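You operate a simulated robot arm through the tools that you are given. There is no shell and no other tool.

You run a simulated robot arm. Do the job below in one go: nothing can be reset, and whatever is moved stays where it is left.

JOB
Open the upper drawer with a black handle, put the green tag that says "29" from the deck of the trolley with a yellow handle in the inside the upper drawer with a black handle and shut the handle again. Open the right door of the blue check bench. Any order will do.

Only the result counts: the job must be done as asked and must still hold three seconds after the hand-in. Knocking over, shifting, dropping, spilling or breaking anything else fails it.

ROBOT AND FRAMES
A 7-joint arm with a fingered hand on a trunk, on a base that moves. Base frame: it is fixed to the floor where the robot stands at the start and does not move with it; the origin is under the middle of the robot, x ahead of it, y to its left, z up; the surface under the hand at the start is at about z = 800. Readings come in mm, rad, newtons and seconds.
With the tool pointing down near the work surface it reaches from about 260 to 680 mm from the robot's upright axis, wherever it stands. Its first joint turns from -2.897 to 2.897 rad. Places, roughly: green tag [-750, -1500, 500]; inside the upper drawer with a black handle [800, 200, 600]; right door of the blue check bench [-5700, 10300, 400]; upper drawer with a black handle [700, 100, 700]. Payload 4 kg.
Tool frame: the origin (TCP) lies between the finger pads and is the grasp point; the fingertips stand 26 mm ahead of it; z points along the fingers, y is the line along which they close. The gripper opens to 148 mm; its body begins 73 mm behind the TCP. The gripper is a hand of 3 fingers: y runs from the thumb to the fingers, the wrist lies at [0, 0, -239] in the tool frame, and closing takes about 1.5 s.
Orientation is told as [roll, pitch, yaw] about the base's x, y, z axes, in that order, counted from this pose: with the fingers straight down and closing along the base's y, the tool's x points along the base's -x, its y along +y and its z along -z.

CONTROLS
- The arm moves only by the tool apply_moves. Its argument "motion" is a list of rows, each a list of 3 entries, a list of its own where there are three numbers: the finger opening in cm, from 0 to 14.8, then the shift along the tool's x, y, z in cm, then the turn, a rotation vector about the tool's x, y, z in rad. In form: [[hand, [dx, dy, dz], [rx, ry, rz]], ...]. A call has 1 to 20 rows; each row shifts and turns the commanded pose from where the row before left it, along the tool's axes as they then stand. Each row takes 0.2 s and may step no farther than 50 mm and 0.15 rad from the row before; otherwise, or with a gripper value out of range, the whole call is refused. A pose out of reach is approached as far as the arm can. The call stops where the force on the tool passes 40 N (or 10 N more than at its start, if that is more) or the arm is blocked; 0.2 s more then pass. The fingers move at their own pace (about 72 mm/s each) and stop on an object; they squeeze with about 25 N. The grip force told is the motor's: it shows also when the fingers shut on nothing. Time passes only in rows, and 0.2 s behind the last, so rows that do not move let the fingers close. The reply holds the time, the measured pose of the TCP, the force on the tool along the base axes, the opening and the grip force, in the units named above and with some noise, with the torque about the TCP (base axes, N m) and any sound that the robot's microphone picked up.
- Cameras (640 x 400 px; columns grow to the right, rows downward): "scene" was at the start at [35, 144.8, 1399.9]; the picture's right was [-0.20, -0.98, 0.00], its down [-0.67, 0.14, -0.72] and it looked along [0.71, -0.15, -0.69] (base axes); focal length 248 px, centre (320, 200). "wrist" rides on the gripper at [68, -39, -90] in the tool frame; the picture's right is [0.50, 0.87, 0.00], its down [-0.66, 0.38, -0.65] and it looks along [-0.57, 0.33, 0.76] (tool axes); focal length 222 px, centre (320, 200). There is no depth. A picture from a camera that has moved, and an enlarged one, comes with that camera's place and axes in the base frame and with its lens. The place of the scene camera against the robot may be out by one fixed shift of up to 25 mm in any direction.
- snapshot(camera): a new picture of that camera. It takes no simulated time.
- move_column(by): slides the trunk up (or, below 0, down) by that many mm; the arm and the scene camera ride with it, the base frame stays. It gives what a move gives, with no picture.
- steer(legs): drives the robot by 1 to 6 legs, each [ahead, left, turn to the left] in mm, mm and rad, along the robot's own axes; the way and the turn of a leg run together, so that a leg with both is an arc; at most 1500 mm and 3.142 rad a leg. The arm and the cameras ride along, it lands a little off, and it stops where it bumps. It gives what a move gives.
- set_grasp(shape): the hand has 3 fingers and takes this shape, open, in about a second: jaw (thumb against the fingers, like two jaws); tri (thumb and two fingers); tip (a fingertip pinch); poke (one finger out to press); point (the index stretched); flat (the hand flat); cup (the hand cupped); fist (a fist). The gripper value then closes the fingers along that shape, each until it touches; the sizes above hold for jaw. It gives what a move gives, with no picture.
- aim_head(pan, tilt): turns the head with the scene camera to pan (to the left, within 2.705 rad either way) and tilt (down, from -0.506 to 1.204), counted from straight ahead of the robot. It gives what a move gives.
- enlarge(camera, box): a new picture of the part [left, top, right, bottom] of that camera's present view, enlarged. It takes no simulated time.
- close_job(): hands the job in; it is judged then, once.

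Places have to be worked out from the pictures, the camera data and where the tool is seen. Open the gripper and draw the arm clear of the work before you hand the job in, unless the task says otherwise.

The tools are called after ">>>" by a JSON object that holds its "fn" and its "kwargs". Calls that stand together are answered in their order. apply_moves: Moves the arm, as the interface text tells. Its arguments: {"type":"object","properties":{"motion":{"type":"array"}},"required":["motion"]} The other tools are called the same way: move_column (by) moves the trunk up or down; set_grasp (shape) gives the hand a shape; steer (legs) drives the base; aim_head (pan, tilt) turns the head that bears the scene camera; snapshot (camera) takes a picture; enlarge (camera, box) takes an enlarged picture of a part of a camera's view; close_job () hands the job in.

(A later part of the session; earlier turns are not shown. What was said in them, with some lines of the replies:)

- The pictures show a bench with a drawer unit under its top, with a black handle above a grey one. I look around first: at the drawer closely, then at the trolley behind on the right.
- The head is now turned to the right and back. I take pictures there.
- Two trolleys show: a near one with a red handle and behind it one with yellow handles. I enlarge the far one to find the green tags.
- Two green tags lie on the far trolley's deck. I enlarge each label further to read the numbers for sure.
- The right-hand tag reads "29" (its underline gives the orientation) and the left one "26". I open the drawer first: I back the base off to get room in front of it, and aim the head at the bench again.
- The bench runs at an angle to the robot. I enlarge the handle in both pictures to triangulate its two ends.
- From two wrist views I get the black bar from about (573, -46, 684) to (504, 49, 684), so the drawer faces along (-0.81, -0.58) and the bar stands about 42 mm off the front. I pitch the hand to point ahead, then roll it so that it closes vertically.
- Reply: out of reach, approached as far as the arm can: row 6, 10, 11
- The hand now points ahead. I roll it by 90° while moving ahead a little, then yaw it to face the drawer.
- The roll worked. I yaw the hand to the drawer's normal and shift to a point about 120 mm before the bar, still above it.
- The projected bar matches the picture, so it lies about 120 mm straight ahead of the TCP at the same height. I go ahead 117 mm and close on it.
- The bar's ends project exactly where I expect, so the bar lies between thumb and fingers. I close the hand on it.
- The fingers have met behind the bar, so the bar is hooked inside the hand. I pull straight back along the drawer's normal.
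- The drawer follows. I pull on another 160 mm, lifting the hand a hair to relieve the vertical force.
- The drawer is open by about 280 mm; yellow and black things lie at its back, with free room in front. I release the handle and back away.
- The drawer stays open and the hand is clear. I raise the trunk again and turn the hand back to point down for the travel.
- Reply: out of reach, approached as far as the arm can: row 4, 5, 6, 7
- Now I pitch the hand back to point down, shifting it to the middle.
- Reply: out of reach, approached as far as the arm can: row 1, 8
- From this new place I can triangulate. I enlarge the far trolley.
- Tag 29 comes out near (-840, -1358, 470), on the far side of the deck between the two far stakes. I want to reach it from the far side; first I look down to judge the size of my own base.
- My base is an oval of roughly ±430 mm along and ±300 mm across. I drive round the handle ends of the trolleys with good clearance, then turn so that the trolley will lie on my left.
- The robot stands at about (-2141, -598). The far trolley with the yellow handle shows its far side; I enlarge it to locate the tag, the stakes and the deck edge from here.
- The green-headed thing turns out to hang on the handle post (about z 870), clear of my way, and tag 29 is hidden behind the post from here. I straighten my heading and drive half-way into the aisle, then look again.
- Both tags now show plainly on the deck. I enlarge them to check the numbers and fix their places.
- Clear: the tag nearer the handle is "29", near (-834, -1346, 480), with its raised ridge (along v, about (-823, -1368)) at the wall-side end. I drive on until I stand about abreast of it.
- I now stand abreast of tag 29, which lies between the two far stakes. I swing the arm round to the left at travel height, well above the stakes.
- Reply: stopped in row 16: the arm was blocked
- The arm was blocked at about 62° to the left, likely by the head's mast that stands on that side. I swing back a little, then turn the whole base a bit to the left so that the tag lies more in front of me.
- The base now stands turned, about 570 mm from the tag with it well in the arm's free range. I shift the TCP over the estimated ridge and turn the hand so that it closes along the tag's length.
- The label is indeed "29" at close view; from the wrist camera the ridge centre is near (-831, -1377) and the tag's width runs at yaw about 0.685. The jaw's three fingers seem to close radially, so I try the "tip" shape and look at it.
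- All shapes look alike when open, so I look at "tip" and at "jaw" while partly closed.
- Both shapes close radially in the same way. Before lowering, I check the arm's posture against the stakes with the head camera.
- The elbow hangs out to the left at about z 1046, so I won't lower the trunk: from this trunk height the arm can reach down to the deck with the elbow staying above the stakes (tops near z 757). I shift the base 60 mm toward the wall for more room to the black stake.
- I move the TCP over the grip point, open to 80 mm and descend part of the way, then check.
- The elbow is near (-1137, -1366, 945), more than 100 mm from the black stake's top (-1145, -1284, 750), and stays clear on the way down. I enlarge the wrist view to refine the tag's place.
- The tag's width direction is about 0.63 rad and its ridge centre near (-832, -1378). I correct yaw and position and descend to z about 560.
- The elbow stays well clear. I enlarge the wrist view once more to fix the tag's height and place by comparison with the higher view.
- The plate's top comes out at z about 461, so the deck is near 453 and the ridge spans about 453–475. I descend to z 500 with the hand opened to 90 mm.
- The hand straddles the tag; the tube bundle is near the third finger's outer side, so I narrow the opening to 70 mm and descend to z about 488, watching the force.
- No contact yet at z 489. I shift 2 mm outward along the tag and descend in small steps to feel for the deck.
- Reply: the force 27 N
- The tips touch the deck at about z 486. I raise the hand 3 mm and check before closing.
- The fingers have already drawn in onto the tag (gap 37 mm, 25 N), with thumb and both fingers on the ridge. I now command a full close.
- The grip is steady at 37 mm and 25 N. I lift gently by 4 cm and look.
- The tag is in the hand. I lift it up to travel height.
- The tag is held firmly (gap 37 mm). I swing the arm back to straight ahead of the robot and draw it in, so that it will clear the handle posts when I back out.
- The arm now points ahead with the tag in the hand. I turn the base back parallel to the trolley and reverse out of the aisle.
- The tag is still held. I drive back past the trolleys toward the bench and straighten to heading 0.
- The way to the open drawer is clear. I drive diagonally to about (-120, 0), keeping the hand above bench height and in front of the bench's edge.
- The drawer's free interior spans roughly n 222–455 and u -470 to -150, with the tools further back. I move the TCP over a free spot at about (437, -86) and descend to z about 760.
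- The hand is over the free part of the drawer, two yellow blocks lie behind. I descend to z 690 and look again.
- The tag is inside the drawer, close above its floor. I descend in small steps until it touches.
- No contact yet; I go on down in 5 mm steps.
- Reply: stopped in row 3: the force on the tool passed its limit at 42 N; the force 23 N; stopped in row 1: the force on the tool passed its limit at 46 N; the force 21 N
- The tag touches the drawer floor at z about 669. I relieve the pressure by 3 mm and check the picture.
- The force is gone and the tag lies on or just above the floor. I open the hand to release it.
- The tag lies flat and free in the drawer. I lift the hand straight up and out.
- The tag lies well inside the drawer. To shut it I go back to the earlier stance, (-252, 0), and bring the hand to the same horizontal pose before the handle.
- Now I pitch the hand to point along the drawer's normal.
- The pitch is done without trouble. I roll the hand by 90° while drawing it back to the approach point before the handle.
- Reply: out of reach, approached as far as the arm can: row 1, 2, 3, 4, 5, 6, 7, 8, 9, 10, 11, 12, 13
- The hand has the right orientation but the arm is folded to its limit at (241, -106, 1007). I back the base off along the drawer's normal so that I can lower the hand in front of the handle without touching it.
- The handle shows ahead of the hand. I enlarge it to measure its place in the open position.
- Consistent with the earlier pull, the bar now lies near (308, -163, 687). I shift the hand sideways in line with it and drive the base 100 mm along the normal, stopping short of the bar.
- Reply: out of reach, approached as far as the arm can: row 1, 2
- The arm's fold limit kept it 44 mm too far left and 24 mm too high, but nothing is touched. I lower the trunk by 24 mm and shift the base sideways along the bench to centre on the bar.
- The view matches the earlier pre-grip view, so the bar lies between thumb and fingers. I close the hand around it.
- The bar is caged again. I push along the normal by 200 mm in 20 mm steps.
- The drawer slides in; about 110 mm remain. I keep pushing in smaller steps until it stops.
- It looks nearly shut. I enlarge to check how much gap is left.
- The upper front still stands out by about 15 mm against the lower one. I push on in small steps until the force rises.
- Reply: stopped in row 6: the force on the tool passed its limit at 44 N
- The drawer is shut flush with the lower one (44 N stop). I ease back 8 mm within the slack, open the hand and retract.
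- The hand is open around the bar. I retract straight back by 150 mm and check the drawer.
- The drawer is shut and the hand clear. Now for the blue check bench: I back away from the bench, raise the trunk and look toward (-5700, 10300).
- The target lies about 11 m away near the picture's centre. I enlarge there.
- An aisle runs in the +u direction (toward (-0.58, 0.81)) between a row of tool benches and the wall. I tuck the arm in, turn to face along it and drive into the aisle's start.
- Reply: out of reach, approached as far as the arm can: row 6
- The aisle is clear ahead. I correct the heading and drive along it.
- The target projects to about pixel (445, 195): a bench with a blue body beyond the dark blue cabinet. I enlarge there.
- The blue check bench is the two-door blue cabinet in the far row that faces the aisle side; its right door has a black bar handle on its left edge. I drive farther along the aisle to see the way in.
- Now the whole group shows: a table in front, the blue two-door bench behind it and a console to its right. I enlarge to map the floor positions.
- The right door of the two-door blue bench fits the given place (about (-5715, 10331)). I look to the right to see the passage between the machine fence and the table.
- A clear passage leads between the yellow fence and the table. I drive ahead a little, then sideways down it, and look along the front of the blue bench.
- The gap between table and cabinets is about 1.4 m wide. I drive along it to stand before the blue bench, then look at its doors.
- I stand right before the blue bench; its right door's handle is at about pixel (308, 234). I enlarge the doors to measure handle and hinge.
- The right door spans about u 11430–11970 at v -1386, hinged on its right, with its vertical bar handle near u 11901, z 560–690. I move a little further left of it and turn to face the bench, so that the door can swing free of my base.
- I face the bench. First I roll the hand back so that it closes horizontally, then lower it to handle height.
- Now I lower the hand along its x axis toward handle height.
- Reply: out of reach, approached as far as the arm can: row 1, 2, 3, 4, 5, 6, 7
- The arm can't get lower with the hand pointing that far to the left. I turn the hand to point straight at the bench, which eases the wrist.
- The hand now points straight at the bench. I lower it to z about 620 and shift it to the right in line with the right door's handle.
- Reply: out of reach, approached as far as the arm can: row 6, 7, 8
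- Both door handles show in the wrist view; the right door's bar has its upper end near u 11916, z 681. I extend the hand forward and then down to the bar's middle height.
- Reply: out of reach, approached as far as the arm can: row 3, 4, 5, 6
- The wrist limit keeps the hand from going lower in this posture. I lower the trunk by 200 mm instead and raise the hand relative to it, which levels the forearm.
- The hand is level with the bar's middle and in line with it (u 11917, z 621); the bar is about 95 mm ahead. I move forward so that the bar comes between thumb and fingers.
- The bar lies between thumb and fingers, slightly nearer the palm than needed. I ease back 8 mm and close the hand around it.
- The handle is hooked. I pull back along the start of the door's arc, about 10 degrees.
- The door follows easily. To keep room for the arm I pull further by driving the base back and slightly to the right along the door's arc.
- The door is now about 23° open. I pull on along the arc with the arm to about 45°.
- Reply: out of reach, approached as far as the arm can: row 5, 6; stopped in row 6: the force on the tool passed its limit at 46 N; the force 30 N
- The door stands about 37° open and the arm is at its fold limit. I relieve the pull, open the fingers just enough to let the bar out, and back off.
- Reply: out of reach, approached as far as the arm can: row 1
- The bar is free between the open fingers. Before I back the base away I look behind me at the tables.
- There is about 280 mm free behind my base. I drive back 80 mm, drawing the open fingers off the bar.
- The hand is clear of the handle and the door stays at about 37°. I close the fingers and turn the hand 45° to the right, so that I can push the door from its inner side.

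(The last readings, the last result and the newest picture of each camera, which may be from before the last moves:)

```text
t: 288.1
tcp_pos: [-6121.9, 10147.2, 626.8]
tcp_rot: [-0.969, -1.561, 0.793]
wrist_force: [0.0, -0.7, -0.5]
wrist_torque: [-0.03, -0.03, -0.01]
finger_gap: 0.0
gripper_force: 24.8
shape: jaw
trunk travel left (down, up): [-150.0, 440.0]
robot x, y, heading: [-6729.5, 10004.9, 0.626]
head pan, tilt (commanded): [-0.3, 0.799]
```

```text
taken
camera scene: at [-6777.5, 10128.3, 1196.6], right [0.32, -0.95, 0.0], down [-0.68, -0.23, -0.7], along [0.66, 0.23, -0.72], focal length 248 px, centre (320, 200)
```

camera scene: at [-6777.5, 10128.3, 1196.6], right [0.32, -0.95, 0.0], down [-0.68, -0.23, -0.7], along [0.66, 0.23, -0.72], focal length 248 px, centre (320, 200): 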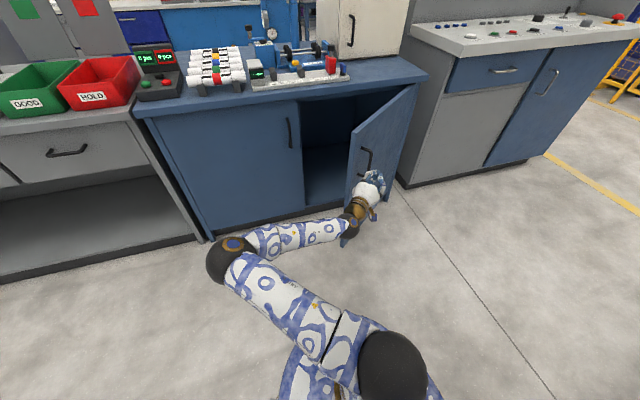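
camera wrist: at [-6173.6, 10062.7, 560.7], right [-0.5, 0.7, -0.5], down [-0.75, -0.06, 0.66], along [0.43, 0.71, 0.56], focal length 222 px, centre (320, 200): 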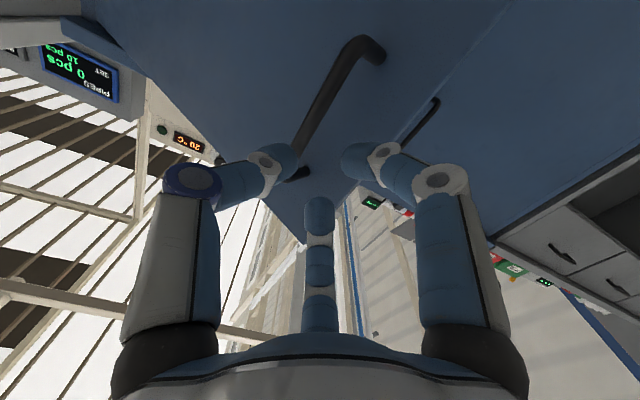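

The turn worked. I now move the hand left past the door's free edge.

>>> {"fn": "apply_moves", "kwargs": {"motion": [[0, [0, 2.75, -2.75], [0, 0, 0]], [0, [0, 2.75, -2.75], [0, 0, 0]], [0, [0, 2.75, -2.75], [0, 0, 0]], [0, [0, 2.75, -2.75], [0, 0, 0]], [0, [0, 0, 0], [0, 0, 0]]]}}

>>> {"fn": "snapshot", "kwargs": {"camera": "scene"}}

>>> {"fn": "snapshot", "kwargs": {"camera": "wrist"}}

```text
t: 289.3
tcp_pos: [-6210.9, 10273.0, 629.9]
tcp_rot: [-0.96, -1.56, 0.787]
wrist_force: [1.4, 0.6, 1.2]
wrist_torque: [0.0, 0.01, 0.0]
finger_gap: 0.0
gripper_force: 25.4
shape: jaw
trunk travel left (down, up): [-150.0, 440.0]
robot x, y, heading: [-6732.4, 10003.6, 0.627]
head pan, tilt (commanded): [-0.3, 0.799]
```

```text
taken
camera scene: at [-6777.6, 10128.3, 1196.6], right [0.32, -0.95, 0.0], down [-0.68, -0.23, -0.7], along [0.66, 0.23, -0.72], focal length 248 px, centre (320, 200)
```

scene: 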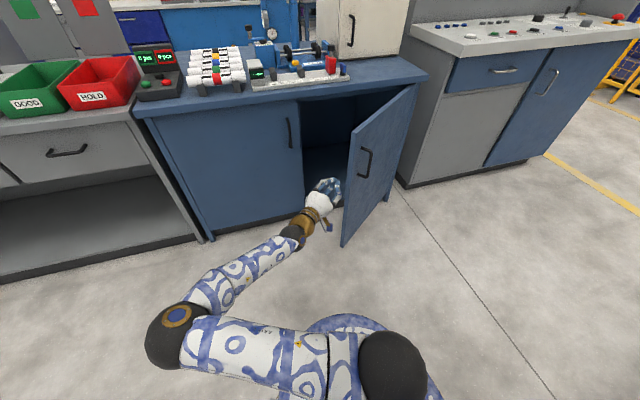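

```text
taken
camera wrist: at [-6307.3, 10250.8, 562.0], right [0.14, 0.85, -0.51], down [-0.57, 0.49, 0.66], along [0.81, 0.2, 0.56], focal length 222 px, centre (320, 200)
```

wrist: 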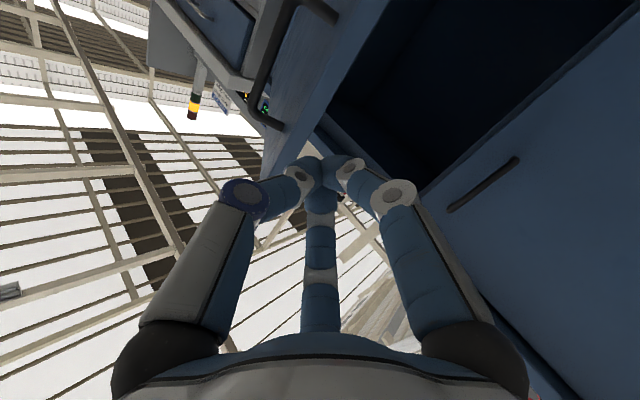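

The hand is now beside the free edge, in front of the opening. I move it forward into the opening, behind the door's inner face.

>>> {"fn": "apply_moves", "kwargs": {"motion": [[0, [0, 2.65, 2.65], [0, 0, 0]], [0, [0, 2.65, 2.65], [0, 0, 0]], [0, [0, 2.65, 2.65], [0, 0, 0]], [0, [0, 2.65, 2.65], [0, 0, 0]], [0, [0, 0, 0], [0, 0, 0]]]}}

>>> {"fn": "snapshot", "kwargs": {"camera": "scene"}}

>>> {"fn": "snapshot", "kwargs": {"camera": "wrist"}}

```text
t: 290.5
tcp_pos: [-6088.3, 10358.9, 623.4]
tcp_rot: [-0.971, -1.558, 0.799]
wrist_force: [0.0, -0.1, 0.5]
wrist_torque: [0.04, 0.0, -0.01]
finger_gap: 0.0
gripper_force: 25.0
shape: jaw
trunk travel left (down, up): [-150.0, 440.0]
robot x, y, heading: [-6728.1, 10002.0, 0.629]
head pan, tilt (commanded): [-0.3, 0.799]
```

```text
taken
camera scene: at [-6777.6, 10128.4, 1196.6], right [0.32, -0.95, 0.0], down [-0.68, -0.23, -0.7], along [0.66, 0.23, -0.72], focal length 248 px, centre (320, 200)
```

scene: 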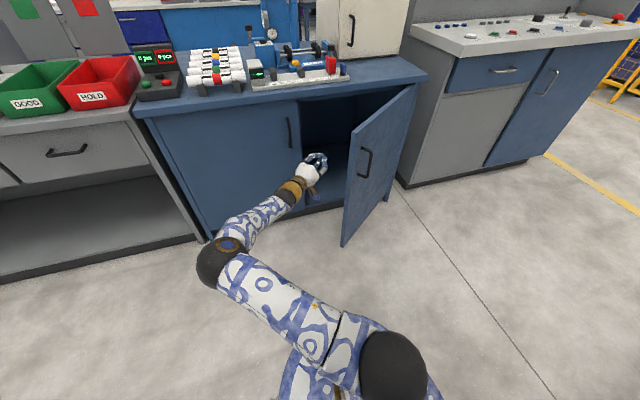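

```text
taken
camera wrist: at [-6184.7, 10336.7, 558.2], right [0.14, 0.85, -0.51], down [-0.57, 0.49, 0.66], along [0.81, 0.2, 0.56], focal length 222 px, centre (320, 200)
```

wrist: 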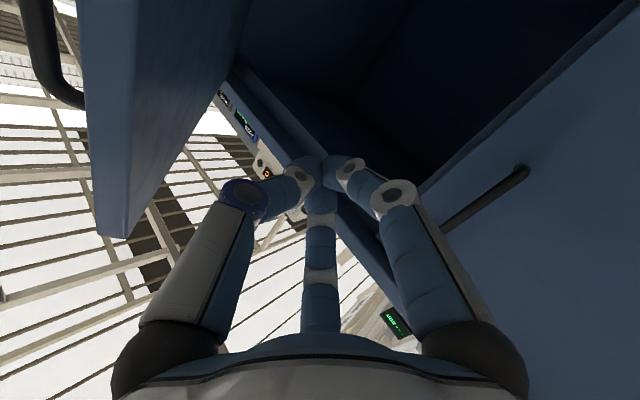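

The hand is behind the door. I push it to the right along the arc, first to about 50°.

>>> {"fn": "apply_moves", "kwargs": {"motion": [[0, [0, -2.63, 2.17], [0, 0, 0]], [0, [0, -2.63, 2.17], [0, 0, 0]], [0, [0, -2.63, 2.17], [0, 0, 0]], [0, [0, -2.63, 2.17], [0, 0, 0]], [0, [0, -2.73, -0.23], [0, 0, 0]], [0, [0, -2.73, -0.23], [0, 0, 0]], [0, [0, -2.73, -0.23], [0, 0, 0]]]}}

>>> {"fn": "snapshot", "kwargs": {"camera": "scene"}}

>>> {"fn": "snapshot", "kwargs": {"camera": "wrist"}}

```text
t: 292.1
tcp_pos: [-6042.9, 10160.8, 626.0]
tcp_rot: [-0.92, -1.557, 0.748]
wrist_force: [0.6, 0.7, -0.3]
wrist_torque: [-0.01, 0.01, 0.01]
finger_gap: 0.1
gripper_force: 25.0
shape: jaw
trunk travel left (down, up): [-150.0, 440.0]
robot x, y, heading: [-6731.1, 10003.6, 0.628]
head pan, tilt (commanded): [-0.3, 0.799]
```

```text
taken
camera scene: at [-6777.5, 10128.4, 1196.6], right [0.32, -0.95, 0.0], down [-0.68, -0.23, -0.7], along [0.66, 0.23, -0.72], focal length 248 px, centre (320, 200)
```

scene: 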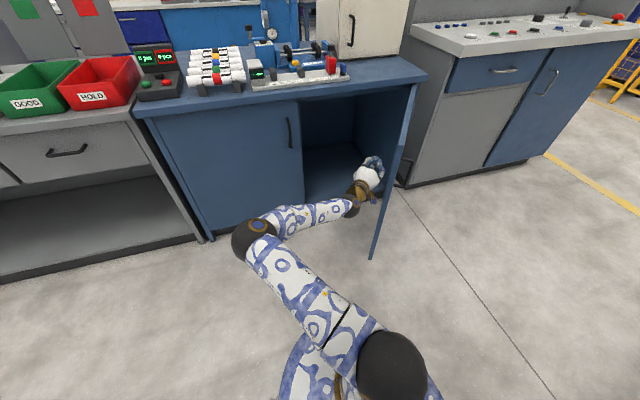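

```text
taken
camera wrist: at [-6139.6, 10138.9, 558.7], right [0.14, 0.85, -0.51], down [-0.57, 0.49, 0.66], along [0.81, 0.2, 0.56], focal length 222 px, centre (320, 200)
```

wrist: 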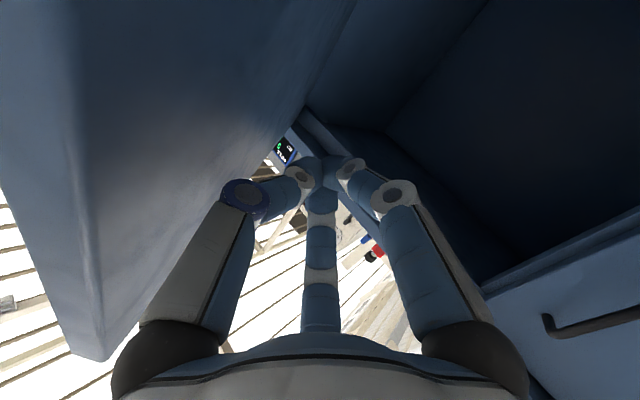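

The door swings on, now past 50°. I push further along the arc.

>>> {"fn": "apply_moves", "kwargs": {"motion": [[0, [0, -2.73, 0.19], [0, 0, 0]], [0, [0, -2.73, 0.19], [0, 0, 0]], [0, [0, -2.73, 0.19], [0, 0, 0]], [0, [0, -2.67, 0.68], [0, 0, 0]], [0, [0, -2.67, 0.68], [0, 0, 0]], [0, [0, -2.67, 0.68], [0, 0, 0]]]}}

>>> {"fn": "snapshot", "kwargs": {"camera": "scene"}}

```text
t: 293.5
tcp_pos: [-6043.8, 9999.1, 627.1]
tcp_rot: [-0.96, -1.561, 0.789]
wrist_force: [-0.2, -1.3, -0.6]
wrist_torque: [0.04, 0.0, -0.01]
finger_gap: 0.0
gripper_force: 25.1
shape: jaw
trunk travel left (down, up): [-150.0, 440.0]
robot x, y, heading: [-6730.9, 10008.0, 0.632]
head pan, tilt (commanded): [-0.3, 0.799]
```

```text
taken
camera scene: at [-6777.6, 10128.4, 1196.6], right [0.32, -0.95, 0.0], down [-0.68, -0.23, -0.7], along [0.66, 0.23, -0.72], focal length 248 px, centre (320, 200)
```

scene: 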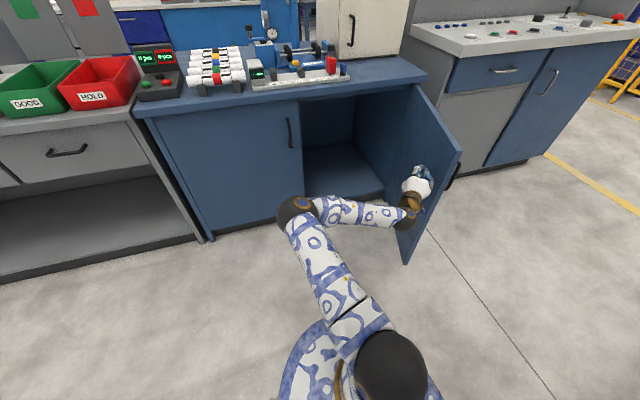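

The door shows its inner face now, around 75–80°. I push a last stretch to near 90°.

>>> {"fn": "apply_moves", "kwargs": {"motion": [[0, [0, -2.47, 1.15], [0, 0, 0]], [0, [0, -2.47, 1.15], [0, 0, 0]], [0, [0, -2.47, 1.15], [0, 0, 0]], [0, [0, -2.4, 1.55], [0, 0, 0]], [0, [0, 0, 0], [0, 0, 0]]]}}

>>> {"fn": "snapshot", "kwargs": {"camera": "scene"}}

```text
t: 294.7
tcp_pos: [-6053.8, 9975.4, 645.6]
tcp_rot: [-0.941, -1.558, 0.767]
wrist_force: [-0.2, -0.3, 0.1]
wrist_torque: [-0.01, 0.01, -0.02]
finger_gap: 0.0
gripper_force: 25.2
shape: jaw
out of reach, approached as far as the arm can: row 1, 2, 3, 4
trunk travel left (down, up): [-150.0, 440.0]
robot x, y, heading: [-6728.5, 10002.9, 0.627]
head pan, tilt (commanded): [-0.3, 0.799]
```

```text
taken
camera scene: at [-6777.5, 10128.3, 1196.6], right [0.32, -0.95, 0.0], down [-0.68, -0.23, -0.7], along [0.66, 0.23, -0.72], focal length 248 px, centre (320, 200)
```

scene: 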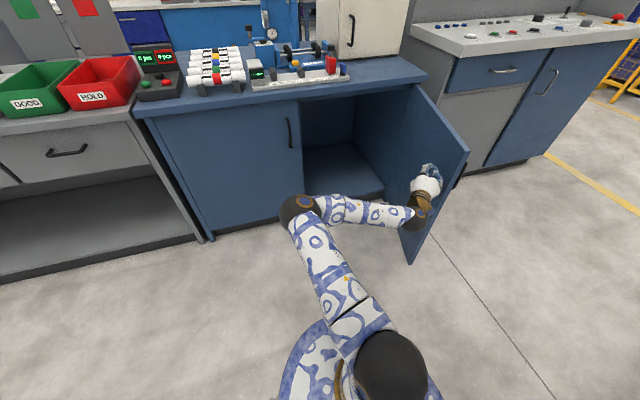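

The door stands at about 74°. The arm has no more reach to the right, so I shift the base 90 mm to the right with the hand pushing the door on.

>>> {"fn": "steer", "kwargs": {"legs": [[0, -90, 0]]}}

>>> {"fn": "snapshot", "kwargs": {"camera": "scene"}}

```text
t: 295.8
tcp_pos: [-6000.1, 9903.3, 645.0]
tcp_rot: [-0.949, -1.557, 0.777]
wrist_force: [0.3, 0.0, -0.5]
wrist_torque: [0.01, -0.02, 0.04]
finger_gap: 0.1
gripper_force: 25.1
shape: jaw
trunk travel left (down, up): [-150.0, 440.0]
robot x, y, heading: [-6676.0, 9931.0, 0.627]
head pan, tilt (commanded): [-0.3, 0.799]
```

```text
taken
camera scene: at [-6724.3, 10055.3, 1196.6], right [0.32, -0.95, 0.0], down [-0.68, -0.23, -0.7], along [0.66, 0.23, -0.72], focal length 248 px, centre (320, 200)
```

scene: 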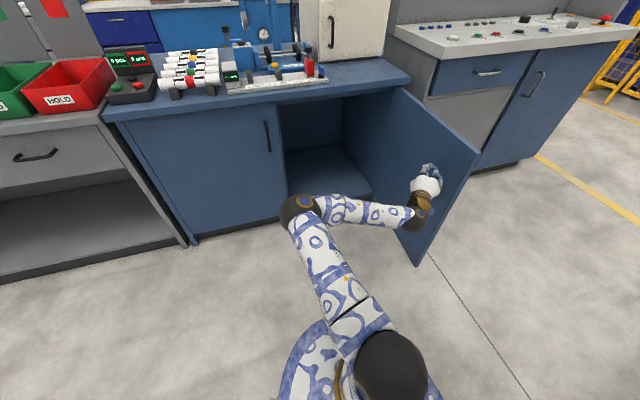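

The door is now at about 87°. I withdraw the hand to the left, away from the door, and check that it stays.

>>> {"fn": "apply_moves", "kwargs": {"motion": [[0, [0, 1.5, -1.5], [0, 0, 0]], [0, [0, 2, -2], [0, 0, 0]], [0, [0, 2, -2], [0, 0, 0]], [0, [0, 2, -2], [0, 0, 0]], [0, [0, 0, 0], [0, 0, 0]]]}}

>>> {"fn": "steer", "kwargs": {"legs": [[0, 150, 0]]}}

>>> {"fn": "snapshot", "kwargs": {"camera": "scene"}}

```text
t: 297.0
tcp_pos: [-6061.1, 9990.6, 646.0]
tcp_rot: [-0.945, -1.559, 0.771]
wrist_force: [-0.4, 0.4, 0.0]
wrist_torque: [0.03, 0.0, 0.0]
finger_gap: 0.1
gripper_force: 25.1
shape: jaw
trunk travel left (down, up): [-150.0, 440.0]
robot x, y, heading: [-6675.1, 9930.0, 0.629]
head pan, tilt (commanded): [-0.3, 0.799]
```

```text
t: 298.4
tcp_pos: [-6149.1, 10112.3, 647.3]
tcp_rot: [-0.945, -1.558, 0.774]
wrist_force: [-0.4, -0.3, -1.4]
wrist_torque: [-0.04, -0.02, -0.02]
finger_gap: 0.0
gripper_force: 24.9
shape: jaw
trunk travel left (down, up): [-150.0, 440.0]
robot x, y, heading: [-6763.8, 10058.6, 0.636]
head pan, tilt (commanded): [-0.3, 0.799]
```

```text
taken
camera scene: at [-6812.9, 10175.9, 1196.6], right [0.33, -0.95, 0.0], down [-0.68, -0.23, -0.7], along [0.66, 0.23, -0.72], focal length 248 px, centre (320, 200)
```

scene: 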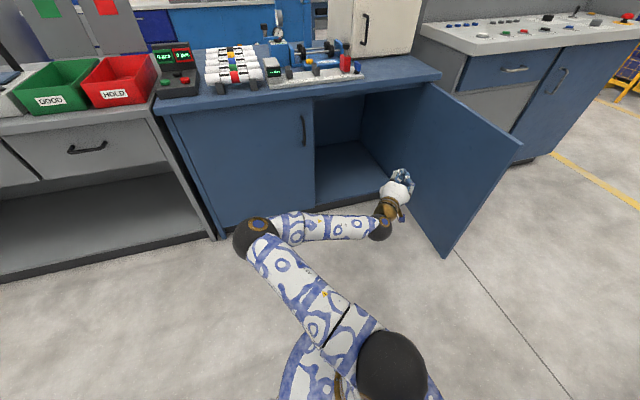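

The door stays open at about 88°. I open the gripper and draw the arm farther back from the bench.

>>> {"fn": "apply_moves", "kwargs": {"motion": [[8, [0, 0, -2], [0, 0, 0]], [8, [0, 0, -2], [0, 0, 0]], [8, [0, 0, -2], [0, 0, 0]], [8, [0, 0, -2], [0, 0, 0]], [8, [0, 0, 0], [0, 0, 0]], [8, [0, 0, 0], [0, 0, 0]], [8, [0, 0, 0], [0, 0, 0]]]}}

>>> {"fn": "aim_head", "kwargs": {"pan": -0.35, "tilt": 0.7}}

>>> {"fn": "snapshot", "kwargs": {"camera": "scene"}}

```text
t: 300.0
tcp_pos: [-6228.5, 10124.9, 646.1]
tcp_rot: [-0.949, -1.558, 0.778]
wrist_force: [0.6, 0.3, -0.7]
wrist_torque: [0.02, 0.0, 0.01]
finger_gap: 80.0
gripper_force: 0.0
shape: jaw
trunk travel left (down, up): [-150.0, 440.0]
robot x, y, heading: [-6764.4, 10055.5, 0.635]
head pan, tilt (commanded): [-0.3, 0.799]
```

```text
t: 300.6
tcp_pos: [-6225.7, 10124.7, 646.3]
tcp_rot: [-0.949, -1.559, 0.778]
wrist_force: [-0.4, -0.4, -0.7]
wrist_torque: [-0.03, 0.03, 0.0]
finger_gap: 79.7
gripper_force: 0.0
shape: jaw
trunk travel left (down, up): [-150.0, 440.0]
robot x, y, heading: [-6765.5, 10051.9, 0.638]
head pan, tilt (commanded): [-0.351, 0.7]
```

```text
taken
camera scene: at [-6807.6, 10173.3, 1204.8], right [0.28, -0.96, 0.0], down [-0.62, -0.18, -0.76], along [0.73, 0.21, -0.64], focal length 248 px, centre (320, 200)
```

scene: 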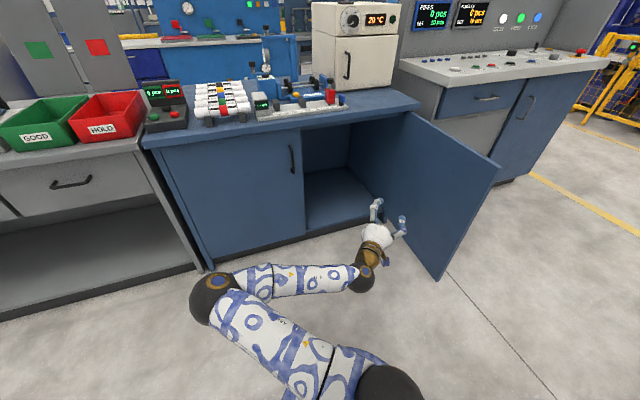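

The right door stands open at about 88°, the hand is open and clear, and nothing on the bench has been disturbed. Earlier, the drawer was shut flush with tag 29 inside. I hand the job in.

>>> {"fn": "close_job", "kwargs": {}}

```text
The job is handed in.
```

The job is handed in, and every part of it was carried out:

- **Drawer:** I opened the upper drawer with the black handle and put the green "29" tag on its free floor. I then pushed the drawer shut until it sat flush with the lower one.
- **Tag:** I checked the number close up before picking it. The other green tag on the trolley reads "26" and was left where it was.
- **Door:** The right door of the blue check bench is open to about 88° and stayed there after I let go.

I saw no sign that anything else was knocked or moved. The gripper was open and the arm clear of the bench when I handed in. I did not go back to look at the drawer after driving to the check bench; it was still shut when I left it.
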